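You operate a simulated robot arm through the tools that you are given. There is no shell and no other tool.

Carry out the task below with a simulated robot arm. There is one attempt and no reset: what you move stays moved.

Task
Measure the short belt on the length gauge and lay it on the mat marked with its length.
Fine: switch the length display on and press ZERO once before you draw the slide; read the display before you take the belt off; lay it lengthwise; the gauge slide ends back.

The check looks at the end state, three seconds after you hand in, the way a careful person would. Anything else that was tipped, shoved, dropped, spilled or broken makes it a failure.

Robot
A 6-joint arm with a two-finger parallel gripper, fixed in place. Base frame: the origin is at the foot of the arm, x ahead of it, y to its left, z up. Units: mm, rad, N and s.
With the tool pointing down near the work surface it reaches from about 100 to 720 mm from the base axis. Its first joint turns from -2.007 to 2.007 rad. Payload 3.43 kg.
Tool frame: the origin (TCP) lies between the finger pads and is the grasp point; the fingertips stand 34 mm ahead of it; z points along the fingers, y is the line along which they close. Largest opening 128 mm; finger width 24, thickness 12; the body of the gripper, 48 by 130 mm, starts 96 mm behind the TCP.
Orientation is told as [roll, pitch, yaw] about the base's x, y, z axes, in that order, counted from this pose: with the fingers straight down and closing along the base's y, the tool's x points along the base's -x, its y along +y and its z along -z.

Tools
- The arm moves only by the tool step_arm. Its argument "rows" is a list of rows, each a list of 2 entries, a list of its own where there are three numbers: the shift along the tool's x, y, z in units of 200 mm (1.0 is 200 mm), then the turn, a rotation vector about the tool's x, y, z in units of 180 degrees (1.0 is 180 degrees). In form: [[[x, y, z], [ax, ay, az]], ...]. A call has 1 to 20 rows; each row is the pose to reach, as a shift and turn from the pose commanded when the call began, along the tool's axes at that moment. "gripper" is the opening, from 0 (shut) to 1 (fully open), set as the call begins (left out, the last holds). A call with a number of a shift or a turn outside -1 to 1 is refused whole. Each row takes 0.2 s and may step no farther than 50 mm and 0.15 rad from the row before; otherwise, or with a gripper value out of range, the whole call is refused. Where a pose cannot be reached the arm comes as near as it can. A force on the tool above 50 N (or 10 N above the force at the start of the call, whichever is more), or a blocked arm, ends the call early, and 0.2 s more pass. The fingers move at their own pace (about 108 mm/s each) and stop on an object; they squeeze with about 31 N. The grip force told is the motor's: it shows also when the fingers shut on nothing. Time passes only in rows, and 0.2 s behind the last, so rows that repeat a pose let the fingers close. The reply holds the time, the measured pose of the TCP, the force on the tool along the base axes, the opening and the grip force, in the units named above and with some noise, with the torque about the TCP (base axes, N m) and any sound that the robot's microphone picked up.
- Cameras (640 x 400 px; columns grow to the right, rows downward): "scene" is fixed at [50.7, -650.6, 1521.1]; the picture's right is [0.83, -0.56, 0.00], its down [-0.20, -0.29, -0.94] and it looks along [0.53, 0.77, -0.35] (base axes); focal length 364 px, centre (320, 200). "wrist" rides on the gripper at [76, -11, -160] in the tool frame; the picture's right is [0.15, 0.99, 0.00], its down [-0.88, 0.13, -0.46] and it looks along [-0.45, 0.07, 0.89] (tool axes); focal length 234 px, centre (320, 200). There is no depth. A picture from a camera that has moved, and an enlarged one, comes with that camera's place and axes in the base frame and with its lens.
- camera(camera): a new picture of that camera. The clock stands still meanwhile.
- move_column(by): slides the trunk up (or, below 0, down) by that many mm; the arm rides with it, the base frame stays. It gives what a move gives, with no picture.
- zoom(camera, box): a new picture of the part [left, top, right, bottom] of that camera's present view, enlarged. The clock stands still meanwhile.
- job_done(): hands the job in; it is judged then, once.

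Nothing tells you positions but the pictures and the camera data. Unless the task says otherwise, let go and move clear before handing in.

The tools are called after "Call:" as name(argument=value, ...) on one line, values as JSON. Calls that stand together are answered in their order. step_arm: Moves the arm, as the interface text tells. Its arguments: {"type":"object","properties":{"rows":{"type":"array"},"gripper":{"type":"number"}},"required":["rows"]} The other tools are called the same way: move_column (by) slides the trunk up or down; camera (camera) takes a picture; zoom (camera, box) takes an enlarged picture of a part of a camera's view; job_done () hands the job in.

At the start:

```text
t: 0.0
tool_pos: [485.5, 294.2, 1297.6]
tool_rot: [0.0, -0.001, 0.0]
ft_force: [0.1, -0.3, 0.5]
wrist_torque: [0.02, -0.04, 0.01]
grip_width: 128.0
gripper_force: 0.1
trunk travel left (down, up): [-700.0, 90.0]
```

scene: 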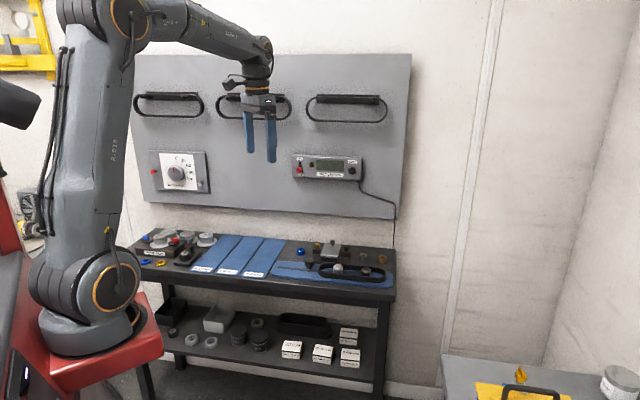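
wrist: 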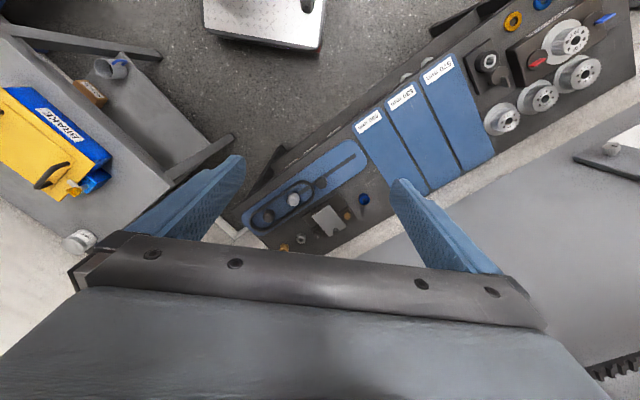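

I see a bench with a length gauge (blue plate with two posts and a belt on it), three blue labelled mats, and a wall panel with a display unit and three hanging belts. I'll look closer at the pieces before moving.

Call:
zoom(camera="scene", box=[260, 220, 420, 320])

Call:
zoom(camera="scene", box=[280, 140, 400, 215])

Call:
zoom(camera="scene", box=[120, 60, 420, 240])

Call:
zoom(camera="wrist", box=[220, 30, 500, 270])

Call:
zoom(camera="scene", box=[120, 220, 300, 300])

```text
4.00 times, centred on (340, 270) of scene
camera zoom: at [50.7, -650.6, 1521.1], right [0.83, -0.56, 0.0], down [-0.2, -0.29, -0.94], along [0.53, 0.77, -0.35], focal length 1458 px, centre (240, -80)
```

zoom: 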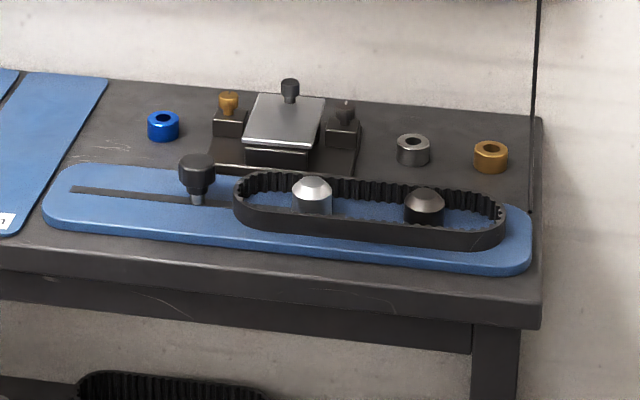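

```text
5.33 times, centred on (340, 178) of scene
camera zoom: at [50.7, -650.6, 1521.1], right [0.83, -0.56, 0.0], down [-0.2, -0.29, -0.94], along [0.53, 0.77, -0.35], focal length 1944 px, centre (213, 320)
```

zoom: 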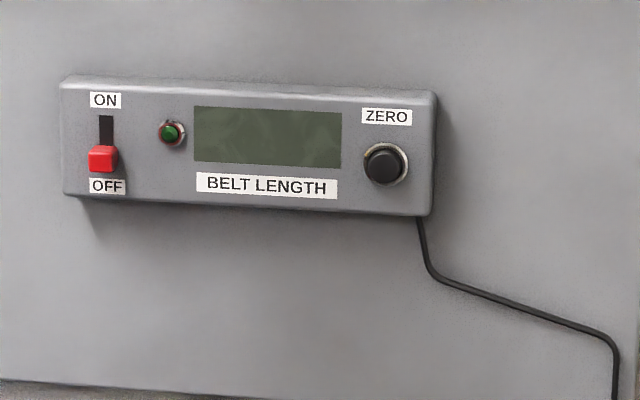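

```text
2.13 times, centred on (270, 150) of scene
camera zoom: at [50.7, -650.6, 1521.1], right [0.83, -0.56, 0.0], down [-0.2, -0.29, -0.94], along [0.53, 0.77, -0.35], focal length 778 px, centre (427, 307)
```

zoom: 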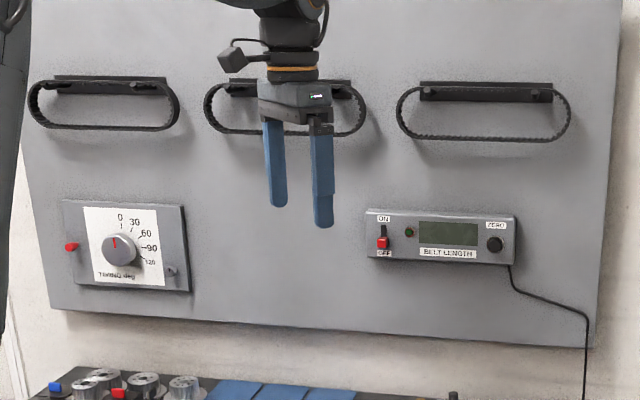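

```text
1.67 times, centred on (360, 150) of wrist
camera zoom: at [408.9, 283.4, 1457.4], right [-0.15, 0.99, 0.0], down [0.88, 0.13, 0.46], along [0.45, 0.07, -0.89], focal length 390 px, centre (253, 283)
```

zoom: 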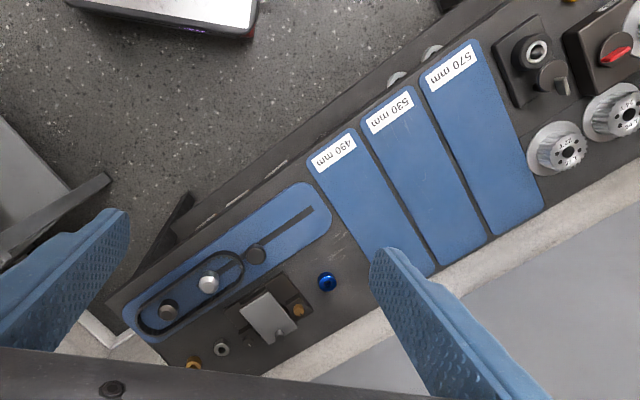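

```text
3.56 times, centred on (210, 260) of scene
camera zoom: at [50.7, -650.6, 1521.1], right [0.83, -0.56, 0.0], down [-0.2, -0.29, -0.94], along [0.53, 0.77, -0.35], focal length 1296 px, centre (711, -13)
```

zoom: 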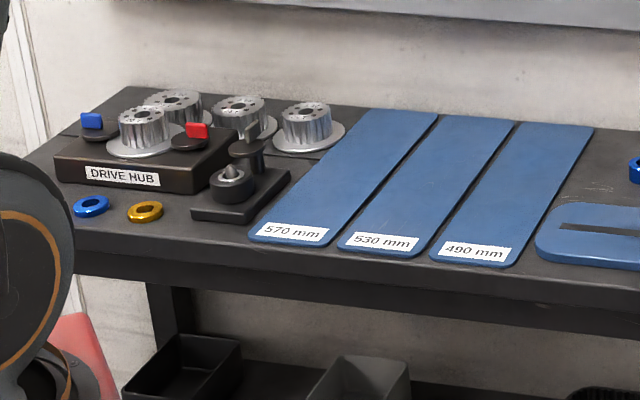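

I see the gauge with its belt on the right end of the bench, three mats marked 490/530/570 mm in the middle, and the BELT LENGTH unit (red slide switch at OFF, black ZERO button) on the wall panel. First I turn the wrist to square up with the wall, then look at the panel more closely.

Call:
step_arm(rows=[[[0, 0, 0], [0, 0, -0.042]], [[0, 0, 0], [0, 0, -0.083]], [[0, 0, 0], [0, 0, -0.125]], [[0, 0, 0], [0, 0, -0.167]], [[0, 0, 0], [0, 0, -0.208]], [[0, 0, 0], [0, 0, -0.25]]])

Call:
camera(camera="wrist")

```text
t: 1.4
tool_pos: [484.1, 295.4, 1297.2]
tool_rot: [-0.001, 0.001, 0.787]
ft_force: [-0.8, 0.9, 0.8]
wrist_torque: [-0.02, 0.01, 0.01]
grip_width: 128.0
gripper_force: 0.1
trunk travel left (down, up): [-700.0, 90.0]
```

```text
taken
camera wrist: at [439.0, 232.7, 1457.6], right [-0.8, 0.59, 0.0], down [0.53, 0.72, 0.46], along [0.27, 0.37, -0.89], focal length 234 px, centre (320, 200)
```

wrist: 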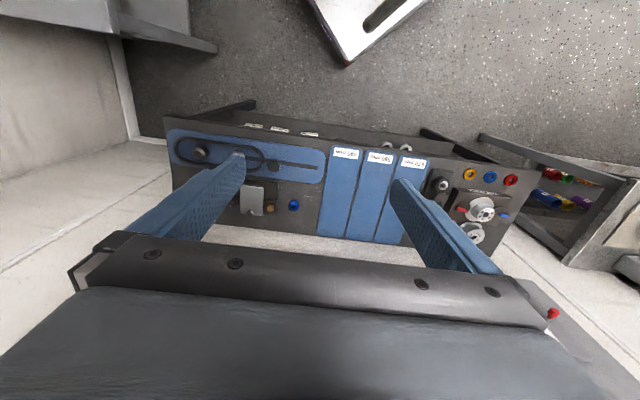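

The bench runs diagonally at about 46° to the base axes, with the wall behind it. Next I pitch the tool up to face the wall panel while moving somewhat towards it, to see the display unit from nearer.

Call:
step_arm(rows=[[[-0.045, -0.045, 0.045], [0, -0.0455, 0]], [[-0.09, -0.09, 0.09], [0, -0.091, 0]], [[-0.136, -0.136, 0.136], [0, -0.1364, 0]], [[-0.18, -0.18, 0.18], [0, -0.1818, 0]], [[-0.227, -0.227, 0.227], [0, -0.2273, 0]], [[-0.27, -0.27, 0.27], [0, -0.2727, 0]], [[-0.318, -0.318, 0.318], [0, -0.3182, 0]], [[-0.36, -0.36, 0.36], [0, -0.3636, 0]], [[-0.41, -0.41, 0.41], [0, -0.4091, 0]], [[-0.455, -0.455, 0.455], [0, -0.4545, 0]], [[-0.5, -0.5, 0.5], [0, -0.5, 0]]])

Call:
camera(camera="wrist")

Call:
camera(camera="scene")

```text
t: 3.8
tool_pos: [628.1, 293.5, 1198.3]
tool_rot: [-2.606, -1.568, -2.894]
ft_force: [-0.7, -0.2, -0.3]
wrist_torque: [-0.04, 0.02, -0.05]
grip_width: 127.9
gripper_force: 0.0
trunk travel left (down, up): [-700.0, 90.0]
```

```text
taken
camera wrist: at [521.9, 173.6, 1122.0], right [-0.7, 0.7, -0.15], down [-0.42, -0.23, 0.88], along [0.58, 0.68, 0.45], focal length 234 px, centre (320, 200)
```

wrist: 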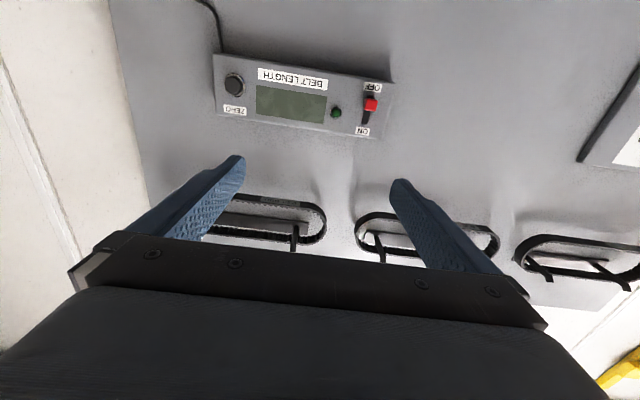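

```text
taken
```

scene: 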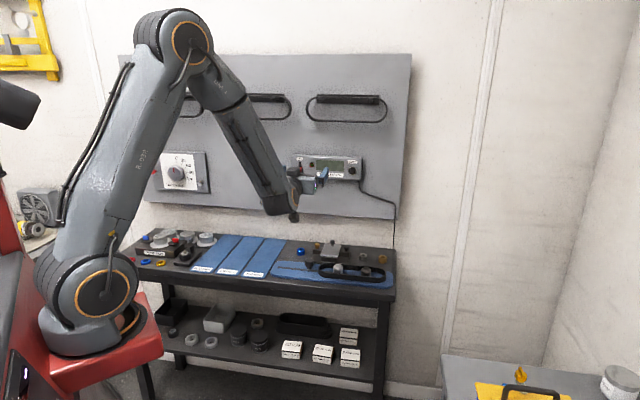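

The display unit is now clear: by triangulating the two cameras I put ZERO at about (884, 360, 1149) and the red switch at about (737, 500, 1144), on a face whose normal points about 46.4° from x. I move in front of the switch with a stand-off and look again.

Call:
step_arm(rows=[[[0.0675, 0.085, 0.1], [-0.0018, 0, 0]], [[0.135, 0.17, 0.25], [-0.0036, 0, 0]], [[0.2, 0.255, 0.4], [-0.0055, 0, 0]], [[0.27, 0.337, 0.5], [-0.0073, 0, 0]], [[0.27, 0.337, 0.5], [-0.0073, 0, 0]]], gripper=0.4)

Call:
camera(camera="wrist")

Call:
zoom(camera="scene", box=[260, 130, 400, 220])

```text
t: 5.0
tool_pos: [649.2, 410.5, 1143.8]
tool_rot: [-0.3, -1.57, 1.108]
ft_force: [-1.0, 1.0, -0.1]
wrist_torque: [0.0, 0.04, -0.01]
grip_width: 51.1
gripper_force: 0.1
trunk travel left (down, up): [-700.0, 90.0]
```

```text
taken
camera wrist: at [547.0, 287.9, 1067.9], right [-0.71, 0.68, -0.15], down [-0.41, -0.24, 0.88], along [0.57, 0.69, 0.45], focal length 234 px, centre (320, 200)
```

wrist: 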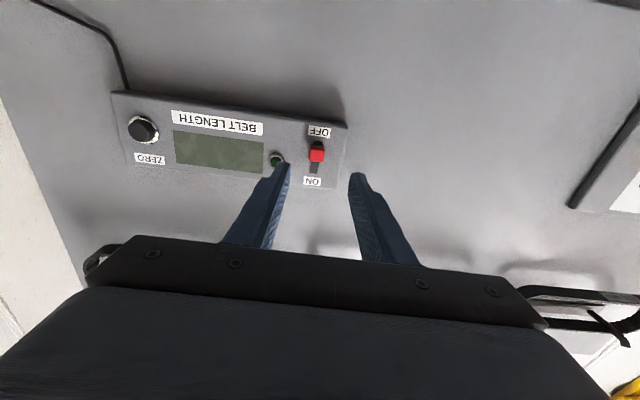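

```text
4.44 times, centred on (330, 175) of scene
camera zoom: at [50.7, -650.6, 1521.1], right [0.83, -0.56, 0.0], down [-0.2, -0.29, -0.94], along [0.53, 0.77, -0.35], focal length 1620 px, centre (276, 311)
```

zoom: 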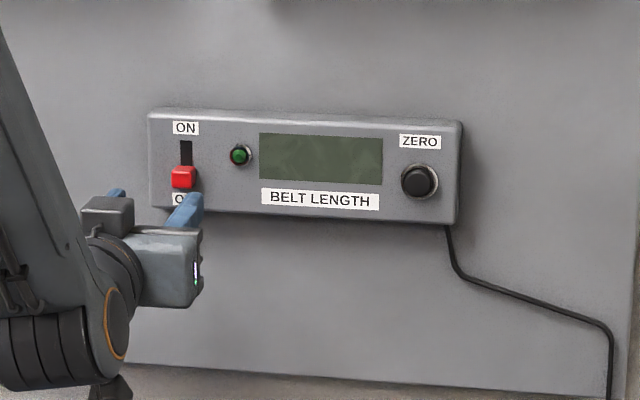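

The switch knob is just ahead, between the finger directions. I zoom in on it to refine the position.

Call:
zoom(camera="wrist", box=[240, 100, 400, 200])

```text
4.00 times, centred on (320, 150) of wrist
camera zoom: at [547.0, 287.9, 1067.9], right [-0.71, 0.68, -0.15], down [-0.41, -0.24, 0.88], along [0.57, 0.69, 0.45], focal length 937 px, centre (320, 400)
```

zoom: 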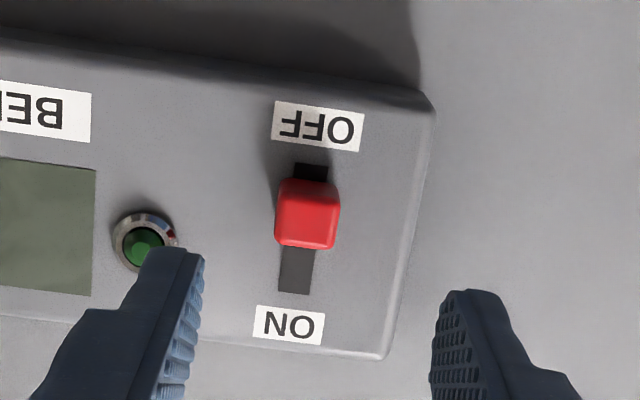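

The knob's front face comes out at about (734, 493, 1147), standing roughly 10 mm proud of the box face. I narrow the fingers a little, centre on the knob and advance until the tips straddle it.

Call:
step_arm(rows=[[[-0.016, -0.0195, 0.1], [0, 0, 0]], [[-0.016, -0.0195, 0.25], [0, 0, 0]], [[-0.016, -0.0195, 0.36], [0, 0, 0]], [[-0.016, -0.0195, 0.36], [0, 0, 0]]], gripper=0.28)

Call:
zoom(camera="wrist", box=[240, 120, 400, 220])

Call:
zoom(camera="scene", box=[270, 140, 350, 190])

```text
t: 6.0
tool_pos: [701.7, 462.5, 1148.4]
tool_rot: [0.455, -1.571, 0.355]
ft_force: [0.5, 0.8, -0.1]
wrist_torque: [0.02, 0.0, 0.02]
grip_width: 35.5
gripper_force: 0.1
trunk travel left (down, up): [-700.0, 90.0]
```

```text
4.00 times, centred on (320, 170) of wrist
camera zoom: at [598.8, 339.9, 1071.9], right [-0.71, 0.68, -0.15], down [-0.41, -0.24, 0.88], along [0.57, 0.69, 0.45], focal length 937 px, centre (320, 320)
```

zoom: 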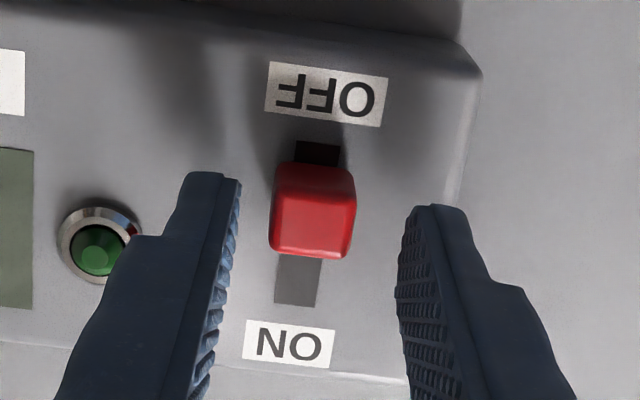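

```text
8.00 times, centred on (310, 165) of scene
camera zoom: at [50.7, -650.6, 1521.1], right [0.83, -0.56, 0.0], down [-0.2, -0.29, -0.94], along [0.53, 0.77, -0.35], focal length 2916 px, centre (400, 480)
```

zoom: 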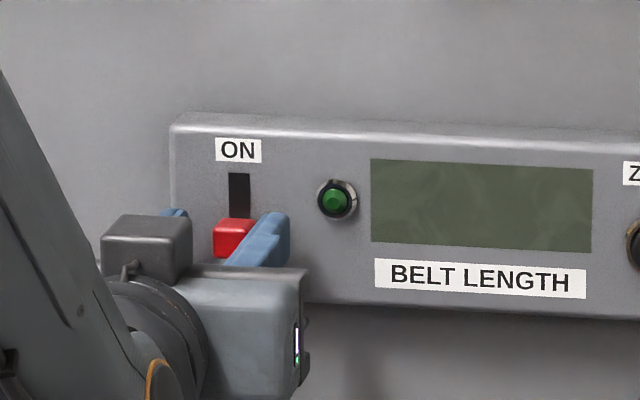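

The fingers are straddling the knob's line, tips about 10 mm short of it. I advance 14 mm and close on the knob.

Call:
step_arm(rows=[[[0, 0, 0.025], [0, 0, 0]], [[0, 0, 0.05], [0, 0, 0]], [[0, 0, 0.07], [0, 0, 0]]])

Call:
zoom(camera="wrist", box=[240, 120, 400, 220])

Call:
zoom(camera="scene", box=[270, 140, 350, 190])

```text
t: 6.8
tool_pos: [710.4, 471.7, 1147.4]
tool_rot: [2.978, -1.572, -2.17]
ft_force: [-23.8, -21.3, 4.4]
wrist_torque: [0.0, -0.16, -0.75]
grip_width: 34.3
gripper_force: 0.0
trunk travel left (down, up): [-700.0, 90.0]
```

```text
4.00 times, centred on (320, 170) of wrist
camera zoom: at [607.8, 347.6, 1072.3], right [-0.71, 0.68, -0.15], down [-0.41, -0.24, 0.88], along [0.57, 0.69, 0.45], focal length 937 px, centre (320, 320)
```

zoom: 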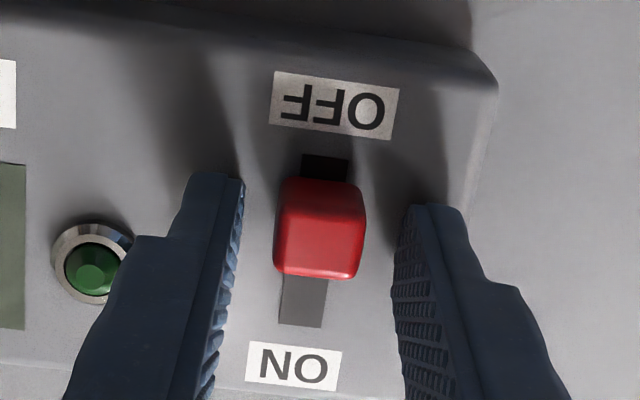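

```text
8.00 times, centred on (310, 165) of scene
camera zoom: at [50.7, -650.6, 1521.1], right [0.83, -0.56, 0.0], down [-0.2, -0.29, -0.94], along [0.53, 0.77, -0.35], focal length 2916 px, centre (400, 480)
```

zoom: 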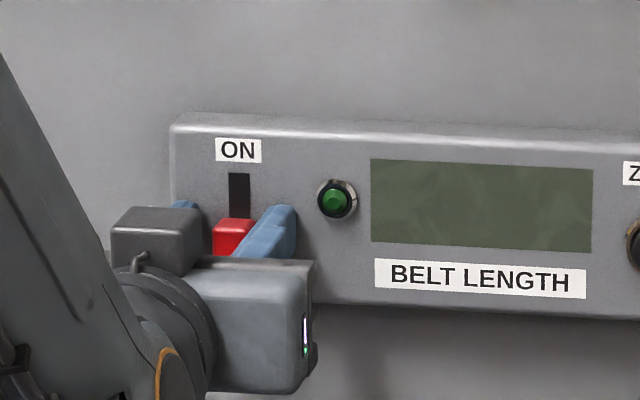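

The tips touched the box face (about 32 N), so the face is at roughly D = 866 mm along the wall normal. I back off about 3 mm and then close on the knob.

Call:
step_arm(rows=[[[0, 0, -0.018], [0, 0, 0]], [[0, 0, -0.018], [0, 0, 0]]])

Call:
step_arm(rows=[[[0, 0, 0], [0, 0, 0]], [[0, 0, 0], [0, 0, 0]], [[0, 0, 0], [0, 0, 0]]], gripper=0.05)

Call:
zoom(camera="wrist", box=[240, 120, 400, 220])

```text
t: 7.4
tool_pos: [709.6, 471.6, 1147.0]
tool_rot: [-1.713, -1.571, 2.522]
ft_force: [-0.6, 0.5, -0.1]
wrist_torque: [-0.01, -0.02, 0.0]
grip_width: 35.9
gripper_force: 0.0
trunk travel left (down, up): [-700.0, 90.0]
```

```text
t: 8.2
tool_pos: [711.5, 470.6, 1146.7]
tool_rot: [2.03, -1.572, -1.228]
ft_force: [8.5, 0.7, -0.3]
wrist_torque: [-0.01, -0.02, -0.99]
grip_width: 17.7
gripper_force: 44.7
trunk travel left (down, up): [-700.0, 90.0]
```

```text
4.00 times, centred on (320, 170) of wrist
camera zoom: at [608.0, 346.4, 1071.3], right [-0.71, 0.68, -0.15], down [-0.41, -0.24, 0.88], along [0.57, 0.69, 0.45], focal length 937 px, centre (320, 320)
```

zoom: 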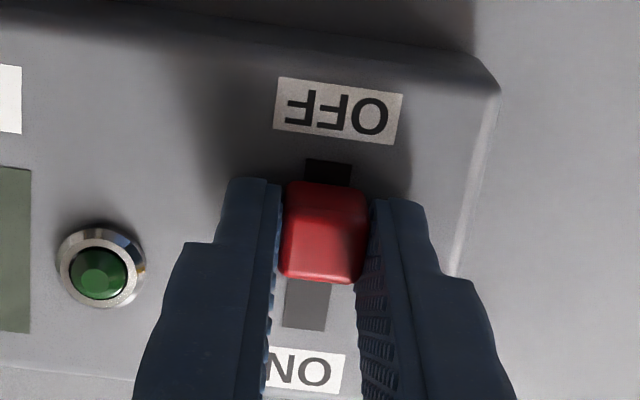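

The knob is gripped (17.7 mm wide). Now I slide it up towards ON.

Call:
step_arm(rows=[[[-0.025, 0, 0], [0, 0, 0]], [[-0.05, 0, 0], [0, 0, 0]], [[-0.075, 0, 0], [0, 0, 0]], [[-0.095, 0, 0], [0, 0, 0]]])

Call:
zoom(camera="wrist", box=[120, 100, 400, 260])

Call:
zoom(camera="scene", box=[280, 140, 380, 200])

```text
t: 9.2
tool_pos: [710.7, 470.3, 1163.6]
tool_rot: [0.267, -1.565, 0.539]
ft_force: [13.4, -1.0, -11.8]
wrist_torque: [0.45, -0.76, -1.17]
grip_width: 17.9
gripper_force: 44.7
trunk travel left (down, up): [-700.0, 90.0]
```

```text
2.29 times, centred on (260, 180) of wrist
camera zoom: at [607.6, 346.2, 1088.4], right [-0.71, 0.68, -0.15], down [-0.41, -0.24, 0.88], along [0.57, 0.69, 0.45], focal length 535 px, centre (457, 246)
```

zoom: 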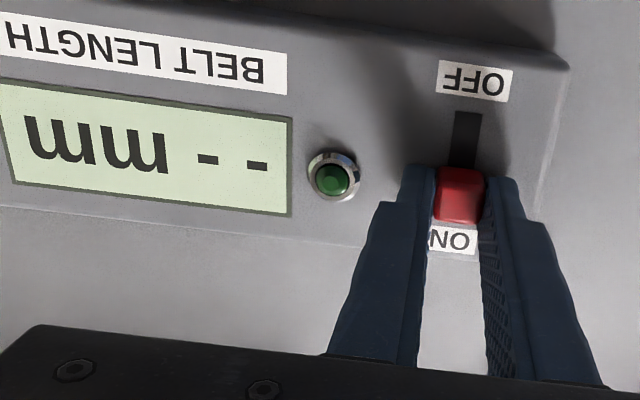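

```text
6.40 times, centred on (330, 170) of scene
camera zoom: at [50.7, -650.6, 1521.1], right [0.83, -0.56, 0.0], down [-0.2, -0.29, -0.94], along [0.53, 0.77, -0.35], focal length 2332 px, centre (256, 392)
```

zoom: 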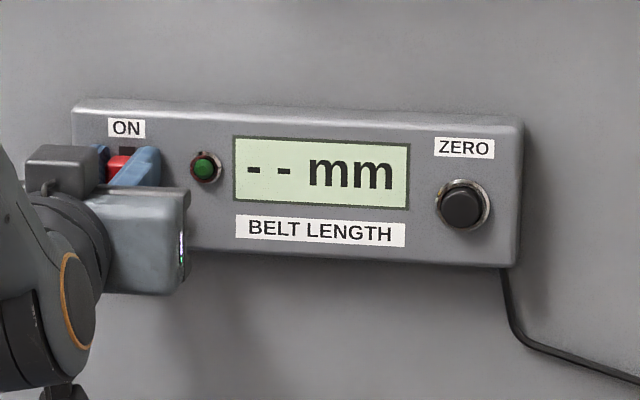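

The display came on ("-- mm") with the knob at ON. I open the fingers, back straight away, then slide across towards the ZERO button with the fingers shut.

Call:
step_arm(rows=[[[0, 0, 0], [0, 0, 0]], [[0, 0, 0], [0, 0, 0]], [[0, 0, -0.1], [0, 0, 0]], [[0, 0, -0.25], [0, 0, 0]], [[0, 0, -0.35], [0, 0, 0]]], gripper=0.28)

Call:
step_arm(rows=[[[0, -0.2, 0], [0, 0, 0]], [[0, -0.4, 0], [0, 0, 0]], [[0, -0.6, 0], [0, 0, 0]], [[0, -0.8, 0], [0, 0, 0]], [[0.02, -1.0, 0], [0, 0, 0]], [[0.06, -1.0, 0], [0, 0, 0]]], gripper=0.0)

Call:
zoom(camera="wrist", box=[200, 80, 440, 230])

Call:
zoom(camera="scene", box=[280, 140, 380, 200])

```text
t: 10.4
tool_pos: [660.1, 418.6, 1166.1]
tool_rot: [0.976, -1.571, -0.171]
ft_force: [-0.3, 0.4, 0.3]
wrist_torque: [0.01, 0.03, -0.02]
grip_width: 35.9
gripper_force: 0.0
trunk travel left (down, up): [-700.0, 90.0]
```

```text
t: 11.8
tool_pos: [806.4, 280.0, 1153.1]
tool_rot: [2.012, -1.572, -1.207]
ft_force: [-0.6, -0.2, -0.3]
wrist_torque: [0.01, 0.02, -0.01]
grip_width: 0.1
gripper_force: 31.1
trunk travel left (down, up): [-700.0, 90.0]
```

```text
2.67 times, centred on (320, 155) of wrist
camera zoom: at [703.1, 156.1, 1078.0], right [-0.71, 0.68, -0.15], down [-0.41, -0.24, 0.88], along [0.57, 0.69, 0.45], focal length 624 px, centre (320, 320)
```

zoom: 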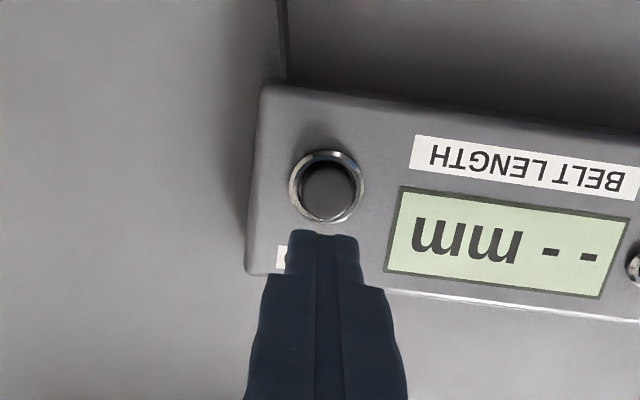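

```text
6.40 times, centred on (330, 170) of scene
camera zoom: at [50.7, -650.6, 1521.1], right [0.83, -0.56, 0.0], down [-0.2, -0.29, -0.94], along [0.53, 0.77, -0.35], focal length 2332 px, centre (256, 392)
```

zoom: 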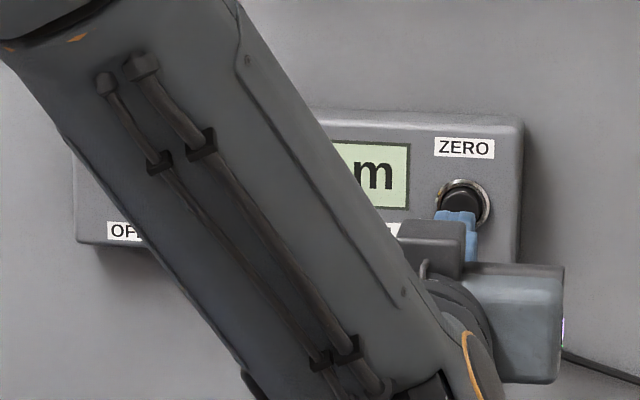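

ZERO sits slightly right of and below the tool axis line (about 3.5 mm and 6 mm). I correct for that and approach to just short of the button.

Call:
step_arm(rows=[[[0.03, 0.017, 0.1], [0, 0, 0]], [[0.03, 0.017, 0.2], [0, 0, 0]], [[0.03, 0.017, 0.26], [0, 0, 0]], [[0.03, 0.017, 0.26], [0, 0, 0]]])

Call:
zoom(camera="wrist", box=[200, 80, 440, 230])

Call:
zoom(camera="scene", box=[310, 140, 390, 190])

```text
t: 12.8
tool_pos: [840.4, 320.3, 1148.3]
tool_rot: [1.185, -1.57, -0.377]
ft_force: [0.0, -0.2, -1.5]
wrist_torque: [0.01, 0.0, -0.03]
grip_width: 0.0
gripper_force: 31.2
trunk travel left (down, up): [-700.0, 90.0]
```

```text
2.67 times, centred on (320, 155) of wrist
camera zoom: at [737.6, 197.8, 1071.8], right [-0.71, 0.68, -0.15], down [-0.41, -0.24, 0.88], along [0.57, 0.69, 0.45], focal length 624 px, centre (320, 320)
```

zoom: 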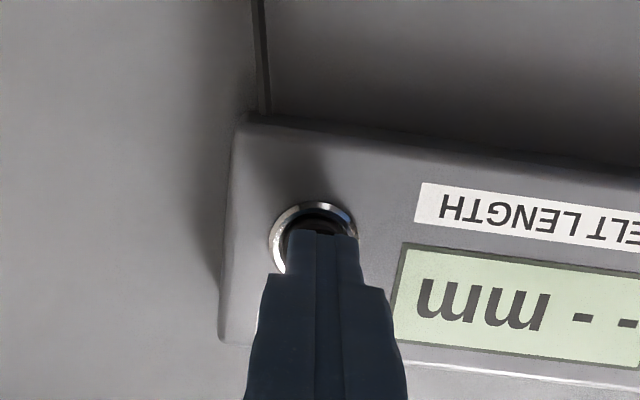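

```text
8.00 times, centred on (350, 165) of scene
camera zoom: at [50.7, -650.6, 1521.1], right [0.83, -0.56, 0.0], down [-0.2, -0.29, -0.94], along [0.53, 0.77, -0.35], focal length 2916 px, centre (80, 480)
```

zoom: 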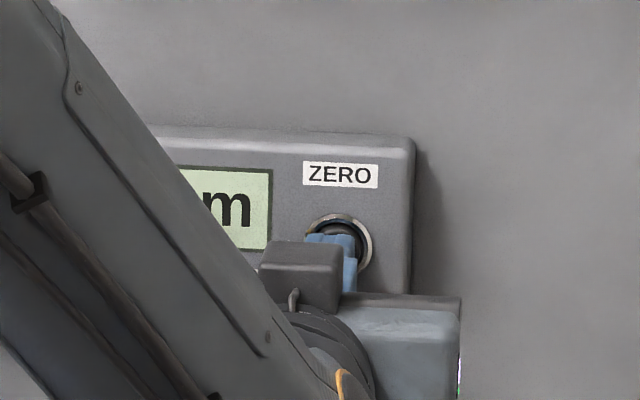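

The tip is about 10 mm short of the face of ZERO and centred. I press in slowly in one monotonic move and watch the force and display.

Call:
step_arm(rows=[[[0, 0, 0.015], [0, 0, 0]], [[0, 0, 0.025], [0, 0, 0]], [[0, 0, 0.035], [0, 0, 0]], [[0, 0, 0.045], [0, 0, 0]]])

Call:
zoom(camera="wrist", box=[240, 80, 560, 280])

```text
t: 13.8
tool_pos: [846.3, 326.8, 1149.0]
tool_rot: [0.346, -1.57, 0.463]
ft_force: [-2.2, -1.4, -0.6]
wrist_torque: [-0.03, 0.02, -0.05]
grip_width: 0.1
gripper_force: 30.5
trunk travel left (down, up): [-700.0, 90.0]
heard: click
```

```text
2.00 times, centred on (400, 180) of wrist
camera zoom: at [743.1, 203.7, 1072.1], right [-0.71, 0.68, -0.15], down [-0.41, -0.24, 0.88], along [0.57, 0.69, 0.45], focal length 468 px, centre (160, 240)
```

zoom: 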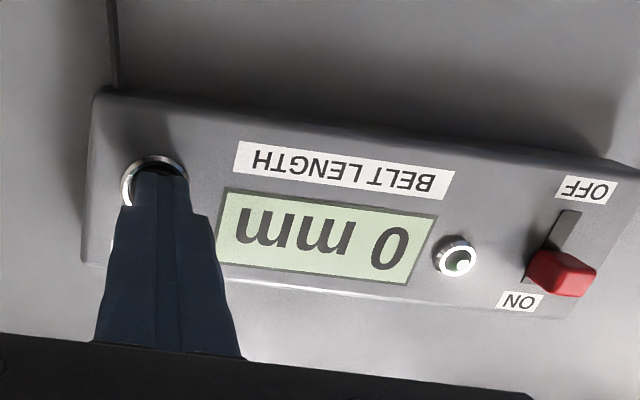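

The unit clicked, the display reads "0 mm" and the LED is lit, with the switch at ON. I back straight off the button, well clear of the panel.

Call:
step_arm(rows=[[[0, 0, -0.1], [0, 0, 0]], [[0, 0, -0.3], [0, 0, 0]], [[0, 0, -0.5], [0, 0, 0]], [[0, 0, -0.7], [0, 0, 0]], [[0, 0, -0.9], [0, 0, 0]]])

Call:
camera(camera="wrist")

Call:
camera(camera="scene")

```text
t: 15.0
tool_pos: [719.5, 195.3, 1148.9]
tool_rot: [-0.872, -1.571, 1.679]
ft_force: [-0.5, 0.0, -0.7]
wrist_torque: [0.01, -0.04, 0.03]
grip_width: 0.0
gripper_force: 31.3
trunk travel left (down, up): [-700.0, 90.0]
```

```text
taken
camera wrist: at [616.7, 72.5, 1072.4], right [-0.72, 0.68, -0.15], down [-0.41, -0.24, 0.88], along [0.57, 0.69, 0.45], focal length 234 px, centre (320, 200)
```

wrist: 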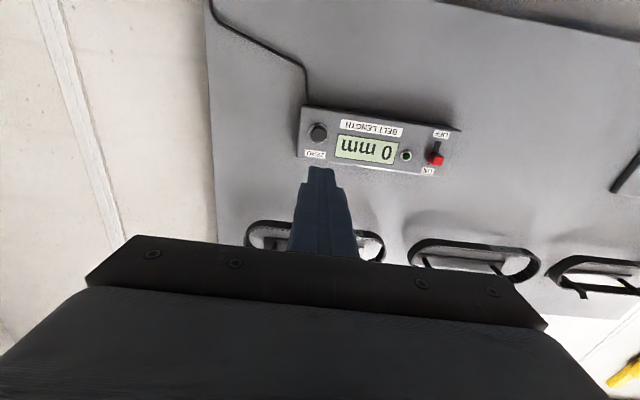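

```text
taken
```

scene: 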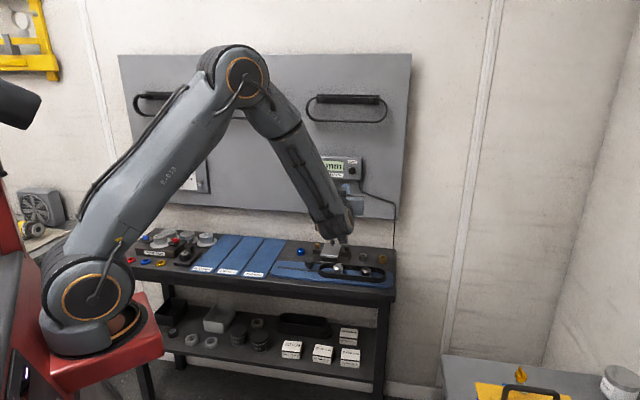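

Next I tip the tool back to pointing straight down while moving a bit nearer to the middle of the gauge, staying well above it.

Call:
step_arm(rows=[[[0, 0.06, 0], [0, 0.0455, 0]], [[0, 0.12, 0], [0, 0.091, 0]], [[0, 0.18, 0], [0, 0.1364, 0]], [[0, 0.24, 0], [0, 0.1818, 0]], [[0, 0.3, 0], [0, 0.2273, 0]], [[0, 0.36, 0], [0, 0.2727, 0]], [[0, 0.42, 0], [0, 0.3182, 0]], [[0, 0.48, 0], [0, 0.3636, 0]], [[0, 0.54, 0], [0, 0.4091, 0]], [[0, 0.6, 0], [0, 0.4545, 0]], [[0, 0.66, 0], [0, 0.5, 0]]])

Call:
camera(camera="wrist")

Call:
camera(camera="scene")

```text
t: 17.4
tool_pos: [624.0, 287.6, 1147.9]
tool_rot: [-0.002, 0.002, 0.807]
ft_force: [-1.0, -0.2, -0.4]
wrist_torque: [0.05, -0.04, 0.0]
grip_width: 0.0
gripper_force: 31.0
trunk travel left (down, up): [-700.0, 90.0]
```

```text
taken
camera wrist: at [580.0, 225.9, 1307.6], right [-0.82, 0.58, 0.0], down [0.51, 0.73, 0.45], along [0.26, 0.37, -0.89], focal length 234 px, centre (320, 200)
```

wrist: 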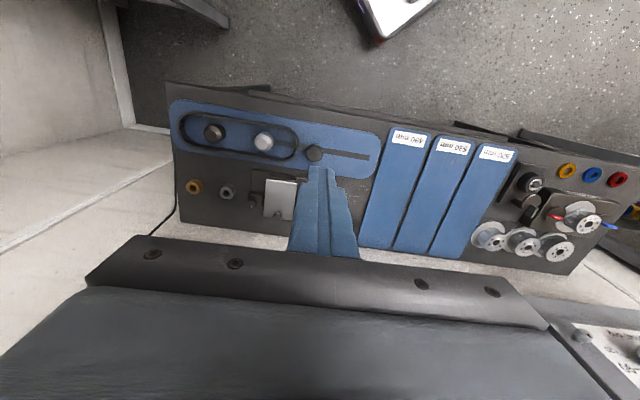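

```text
taken
```

scene: 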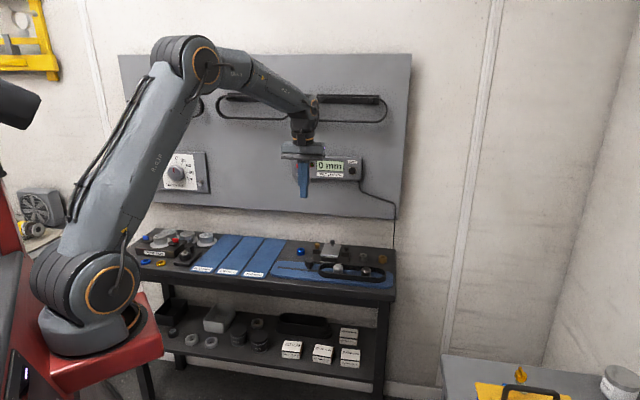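

I now have an overhead view of the gauge: posts inside the belt, dark knob on the slot just left-of-mats side, and a bracket fixture behind. I zoom in for measurements.

Call:
zoom(camera="wrist", box=[160, 80, 400, 230])

Call:
zoom(camera="wrist", box=[340, 110, 580, 260])

Call:
zoom(camera="scene", box=[270, 230, 398, 310])

```text
2.67 times, centred on (280, 155) of wrist
camera zoom: at [580.0, 225.9, 1307.6], right [-0.82, 0.58, 0.0], down [0.51, 0.73, 0.45], along [0.26, 0.37, -0.89], focal length 624 px, centre (427, 320)
```

zoom: 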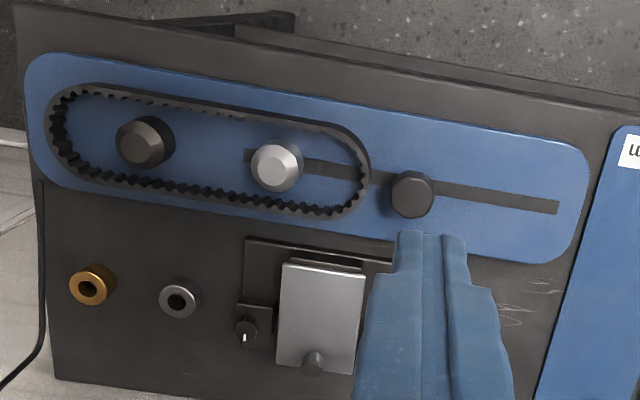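

```text
2.67 times, centred on (460, 185) of wrist
camera zoom: at [580.0, 225.9, 1307.6], right [-0.82, 0.58, 0.0], down [0.51, 0.73, 0.45], along [0.26, 0.37, -0.89], focal length 624 px, centre (-53, 240)
```

zoom: 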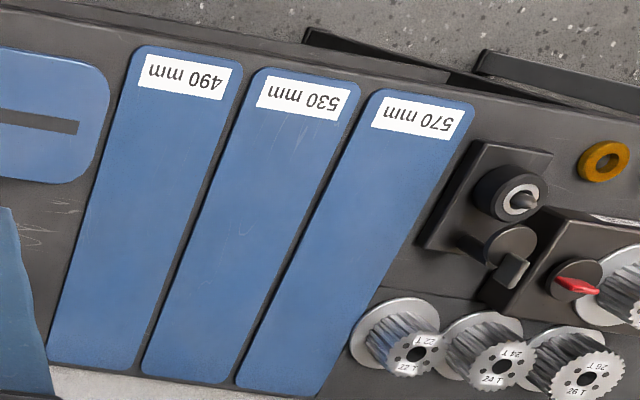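

```text
5.00 times, centred on (334, 270) of scene
camera zoom: at [50.7, -650.6, 1521.1], right [0.83, -0.56, 0.0], down [-0.2, -0.29, -0.94], along [0.53, 0.77, -0.35], focal length 1822 px, centre (250, -150)
```

zoom: 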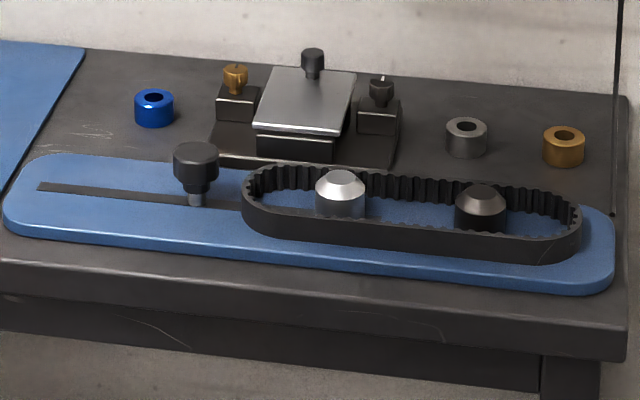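

Rough triangulation puts the gauge plate near z ≈ 825–830, the knob near (663, 322) and the sliding post near (732, 252). I move down over the gauge for a closer, more accurate look, still well above everything.

Call:
step_arm(rows=[[[-0.05, -0.056, 0.14], [0, 0, 0]], [[-0.1, -0.112, 0.3], [0, 0, 0]], [[-0.15, -0.168, 0.45], [0, 0, 0]], [[-0.2, -0.224, 0.6], [0, 0, 0]], [[-0.257, -0.283, 0.74], [0, 0, 0]], [[-0.257, -0.283, 0.74], [0, 0, 0]]])

Call:
camera(camera="wrist")

Call:
camera(camera="scene")

```text
t: 18.8
tool_pos: [702.2, 284.6, 998.9]
tool_rot: [-0.001, 0.0, 0.807]
ft_force: [0.7, 0.4, 0.1]
wrist_torque: [-0.02, 0.01, 0.02]
grip_width: 0.0
gripper_force: 31.5
trunk travel left (down, up): [-700.0, 90.0]
```

```text
taken
camera wrist: at [657.3, 222.7, 1158.8], right [-0.82, 0.58, 0.0], down [0.51, 0.73, 0.46], along [0.26, 0.37, -0.89], focal length 234 px, centre (320, 200)
```

wrist: 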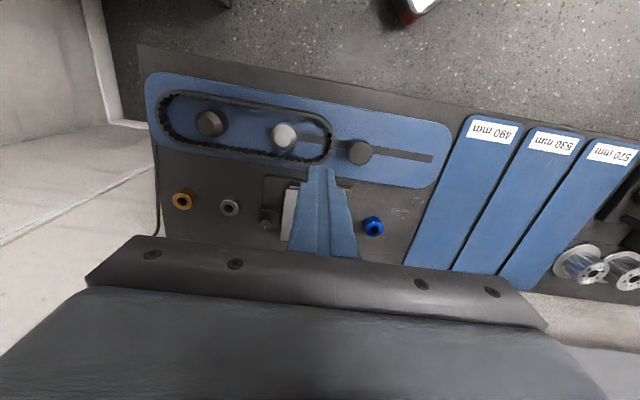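

```text
taken
```

scene: 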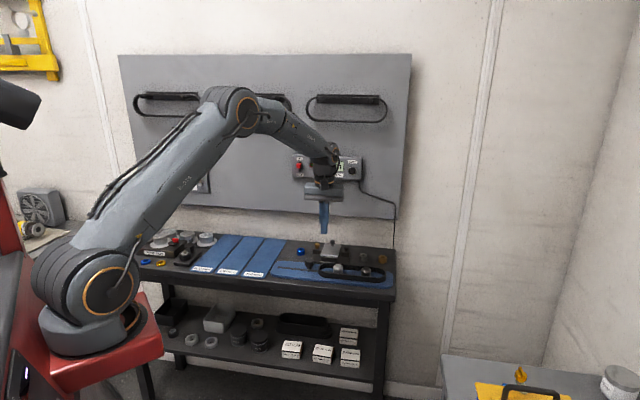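

The arm reaches here fine. I zoom in to triangulate the gauge features from this and the prior view.

Call:
zoom(camera="wrist", box=[136, 60, 376, 210])

Call:
zoom(camera="wrist", box=[260, 100, 380, 175])

Call:
zoom(camera="wrist", box=[380, 90, 640, 290])

```text
2.67 times, centred on (256, 135) of wrist
camera zoom: at [657.3, 222.7, 1158.8], right [-0.82, 0.58, 0.0], down [0.51, 0.73, 0.46], along [0.26, 0.37, -0.89], focal length 624 px, centre (491, 373)
```

zoom: 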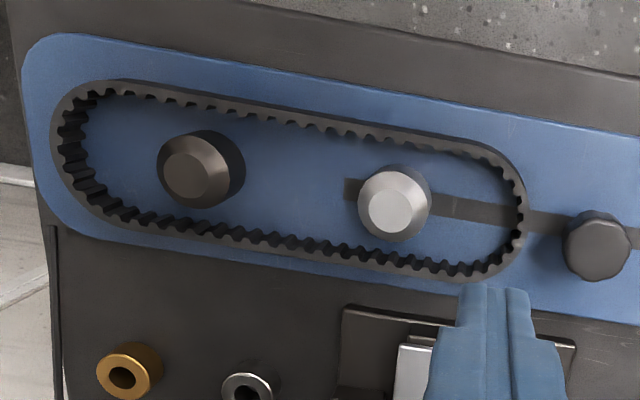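

```text
5.33 times, centred on (320, 138) of wrist
camera zoom: at [657.3, 222.7, 1158.8], right [-0.82, 0.58, 0.0], down [0.51, 0.73, 0.46], along [0.26, 0.37, -0.89], focal length 1249 px, centre (320, 533)
```

zoom: 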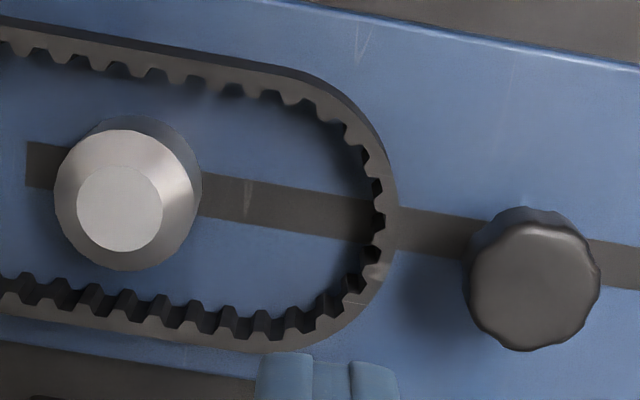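

```text
2.00 times, centred on (510, 190) of wrist
camera zoom: at [657.3, 222.7, 1158.8], right [-0.82, 0.58, 0.0], down [0.51, 0.73, 0.46], along [0.26, 0.37, -0.89], focal length 468 px, centre (-60, 220)
```

zoom: 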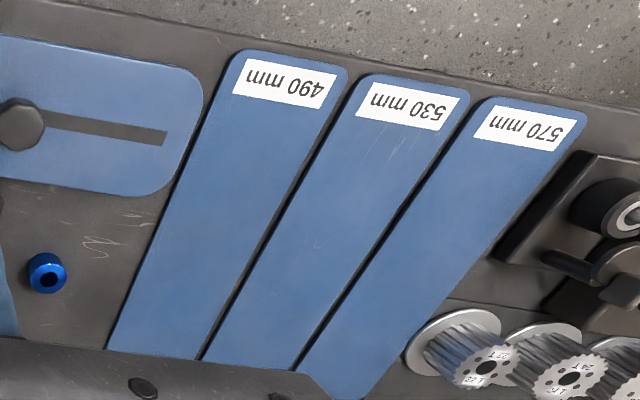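

The sliding post top is about (737, 251, 851) and the knob top about (664, 325, 857), knob diameter ~32 mm. I rotate the tool 90° so the fingers will close across the slide direction (clear of the belt end), and centre over the knob.

Call:
step_arm(rows=[[[0, 0.025, 0], [0, 0, 0.0455]], [[0, 0.05, 0], [0, 0, 0.091]], [[0, 0.075, 0], [0, 0, 0.1364]], [[0, 0.1, 0], [0, 0, 0.1818]], [[0, 0.125, 0], [0, 0, 0.2273]], [[0, 0.15, 0], [0, 0, 0.2727]], [[0, 0.175, 0], [0, 0, 0.3182]], [[0, 0.2, 0], [0, 0, 0.3636]], [[0, 0.225, 0], [0, 0, 0.4091]], [[-0.0075, 0.25, 0], [0, 0, 0.4545]], [[-0.0075, 0.277, 0], [0, 0, 0.5]], [[-0.0075, 0.277, 0], [0, 0, 0.5]]], gripper=0.47)

Call:
camera(camera="wrist")

Call:
camera(camera="scene")

```text
t: 21.4
tool_pos: [662.6, 324.6, 1001.2]
tool_rot: [-0.001, 0.0, -0.765]
ft_force: [0.7, -0.3, 0.3]
wrist_torque: [0.01, 0.01, 0.0]
grip_width: 60.1
gripper_force: 0.1
trunk travel left (down, up): [-700.0, 90.0]
```

```text
taken
camera wrist: at [599.6, 369.8, 1160.2], right [0.58, 0.82, 0.0], down [0.73, -0.52, 0.46], along [0.37, -0.26, -0.89], focal length 234 px, centre (320, 200)
```

wrist: 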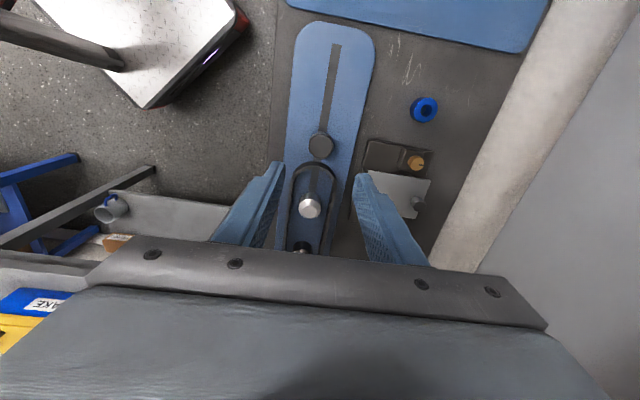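

```text
taken
```

scene: 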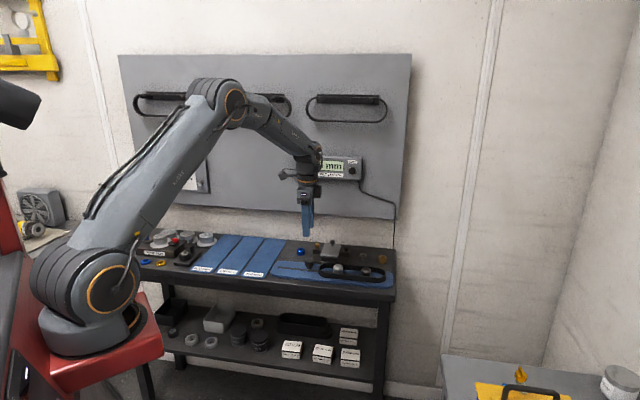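

The knob lies right under the tool axis. I descend towards it, pausing to check before the final bit.

Call:
step_arm(rows=[[[0, 0, 0.15], [0, 0, 0]], [[0, 0, 0.3], [0, 0, 0]], [[0, 0, 0.4], [0, 0, 0]], [[0, 0, 0.46], [0, 0, 0]], [[0, 0, 0.46], [0, 0, 0]]])

Call:
zoom(camera="wrist", box=[220, 80, 420, 250])

Call:
zoom(camera="scene", box=[270, 220, 370, 290])

```text
t: 22.6
tool_pos: [663.4, 324.9, 906.5]
tool_rot: [-0.001, -0.001, -0.763]
ft_force: [0.3, -0.3, -1.0]
wrist_torque: [-0.01, 0.02, -0.01]
grip_width: 60.1
gripper_force: 0.1
trunk travel left (down, up): [-700.0, 90.0]
```

```text
2.35 times, centred on (320, 165) of wrist
camera zoom: at [600.5, 369.4, 1065.6], right [0.58, 0.82, 0.0], down [0.73, -0.51, 0.46], along [0.37, -0.26, -0.89], focal length 551 px, centre (320, 282)
```

zoom: 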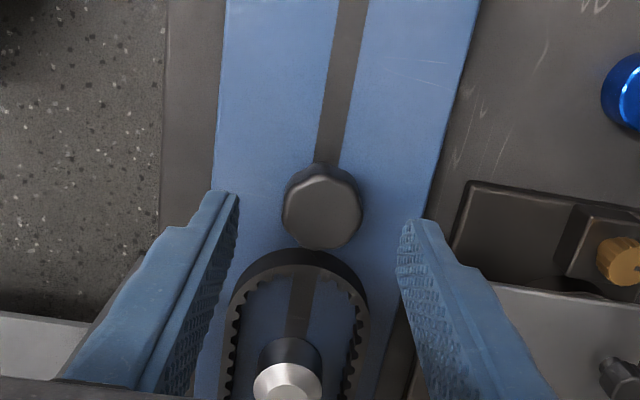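

```text
5.71 times, centred on (320, 255) of scene
camera zoom: at [50.7, -650.6, 1521.1], right [0.83, -0.56, 0.0], down [-0.2, -0.29, -0.94], along [0.53, 0.77, -0.35], focal length 2082 px, centre (320, -114)
```

zoom: 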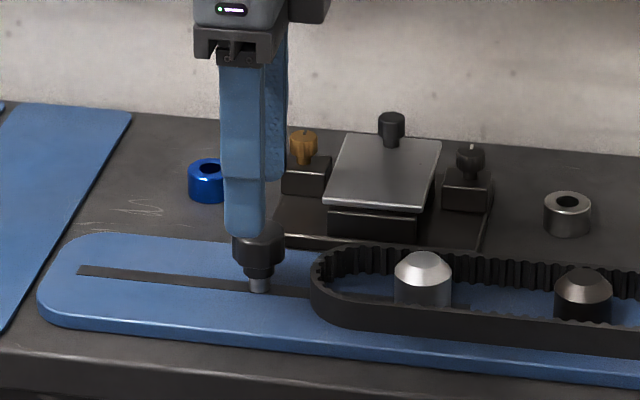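

Alignment is good (within ~1–2 mm). I descend the last 32 mm so the tips bracket the knob cap, then close.

Call:
step_arm(rows=[[[-0.003, 0.005, 0.06], [0, 0, 0]], [[-0.003, 0.005, 0.12], [0, 0, 0]], [[-0.003, 0.005, 0.16], [0, 0, 0]]])

Call:
zoom(camera="wrist", box=[220, 80, 420, 250])

Call:
zoom(camera="scene", box=[270, 220, 370, 290])

```text
t: 23.4
tool_pos: [663.0, 327.2, 876.9]
tool_rot: [0.001, 0.001, -0.762]
ft_force: [0.0, -0.2, 0.4]
wrist_torque: [0.02, -0.03, 0.03]
grip_width: 60.4
gripper_force: 0.2
trunk travel left (down, up): [-700.0, 90.0]
```

```text
2.35 times, centred on (320, 165) of wrist
camera zoom: at [600.7, 371.2, 1035.5], right [0.58, 0.82, 0.0], down [0.73, -0.51, 0.46], along [0.37, -0.26, -0.89], focal length 551 px, centre (320, 282)
```

zoom: 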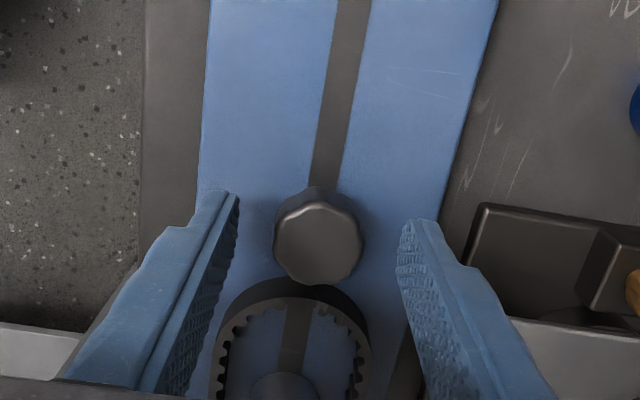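

```text
5.71 times, centred on (320, 255) of scene
camera zoom: at [50.7, -650.6, 1521.1], right [0.83, -0.56, 0.0], down [-0.2, -0.29, -0.94], along [0.53, 0.77, -0.35], focal length 2082 px, centre (320, -114)
```

zoom: 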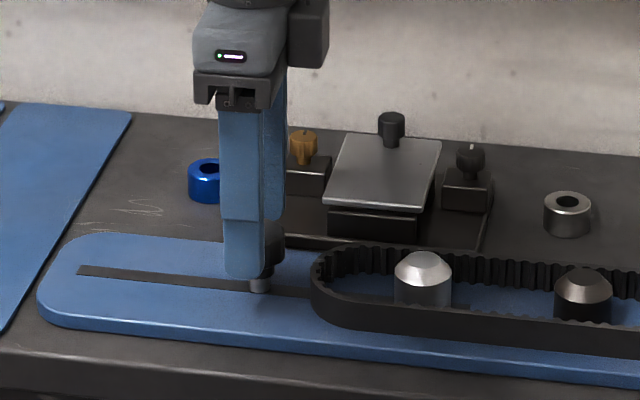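

The tips are at knob-cap level on both sides. I close on the knob.

Call:
step_arm(rows=[[[0, 0, 0], [0, 0, 0]], [[0, 0, 0], [0, 0, 0]], [[0, 0, 0], [0, 0, 0]]], gripper=0.1)

Call:
zoom(camera="wrist", box=[220, 80, 420, 250])

Call:
camera(camera="scene")

```text
t: 24.2
tool_pos: [663.1, 326.7, 875.2]
tool_rot: [0.001, -0.001, -0.762]
ft_force: [-2.2, -2.6, -2.2]
wrist_torque: [-0.12, 0.03, 0.06]
grip_width: 33.2
gripper_force: 45.1
trunk travel left (down, up): [-700.0, 90.0]
```

```text
2.35 times, centred on (320, 165) of wrist
camera zoom: at [600.6, 371.0, 1035.5], right [0.58, 0.82, 0.0], down [0.73, -0.51, 0.46], along [0.37, -0.26, -0.89], focal length 551 px, centre (320, 282)
```

zoom: 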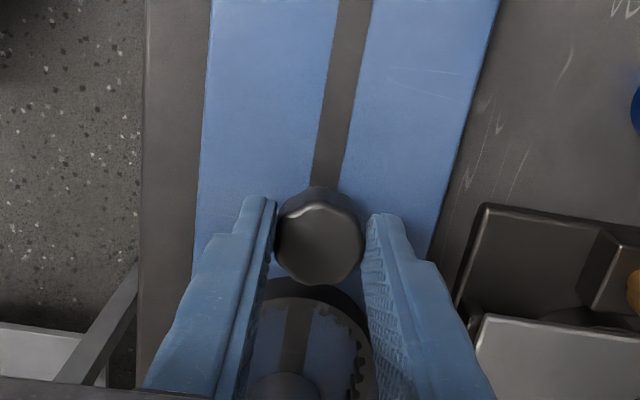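

```text
taken
```

scene: 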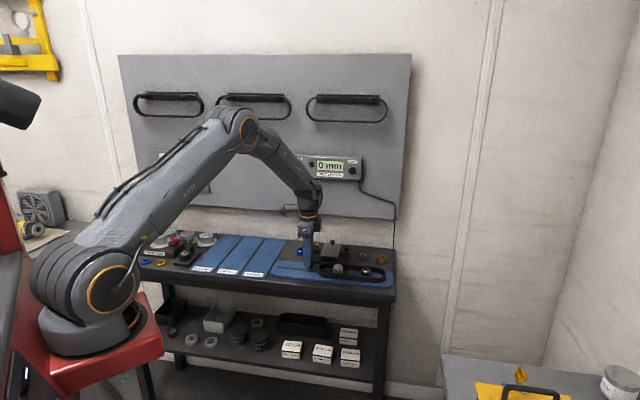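

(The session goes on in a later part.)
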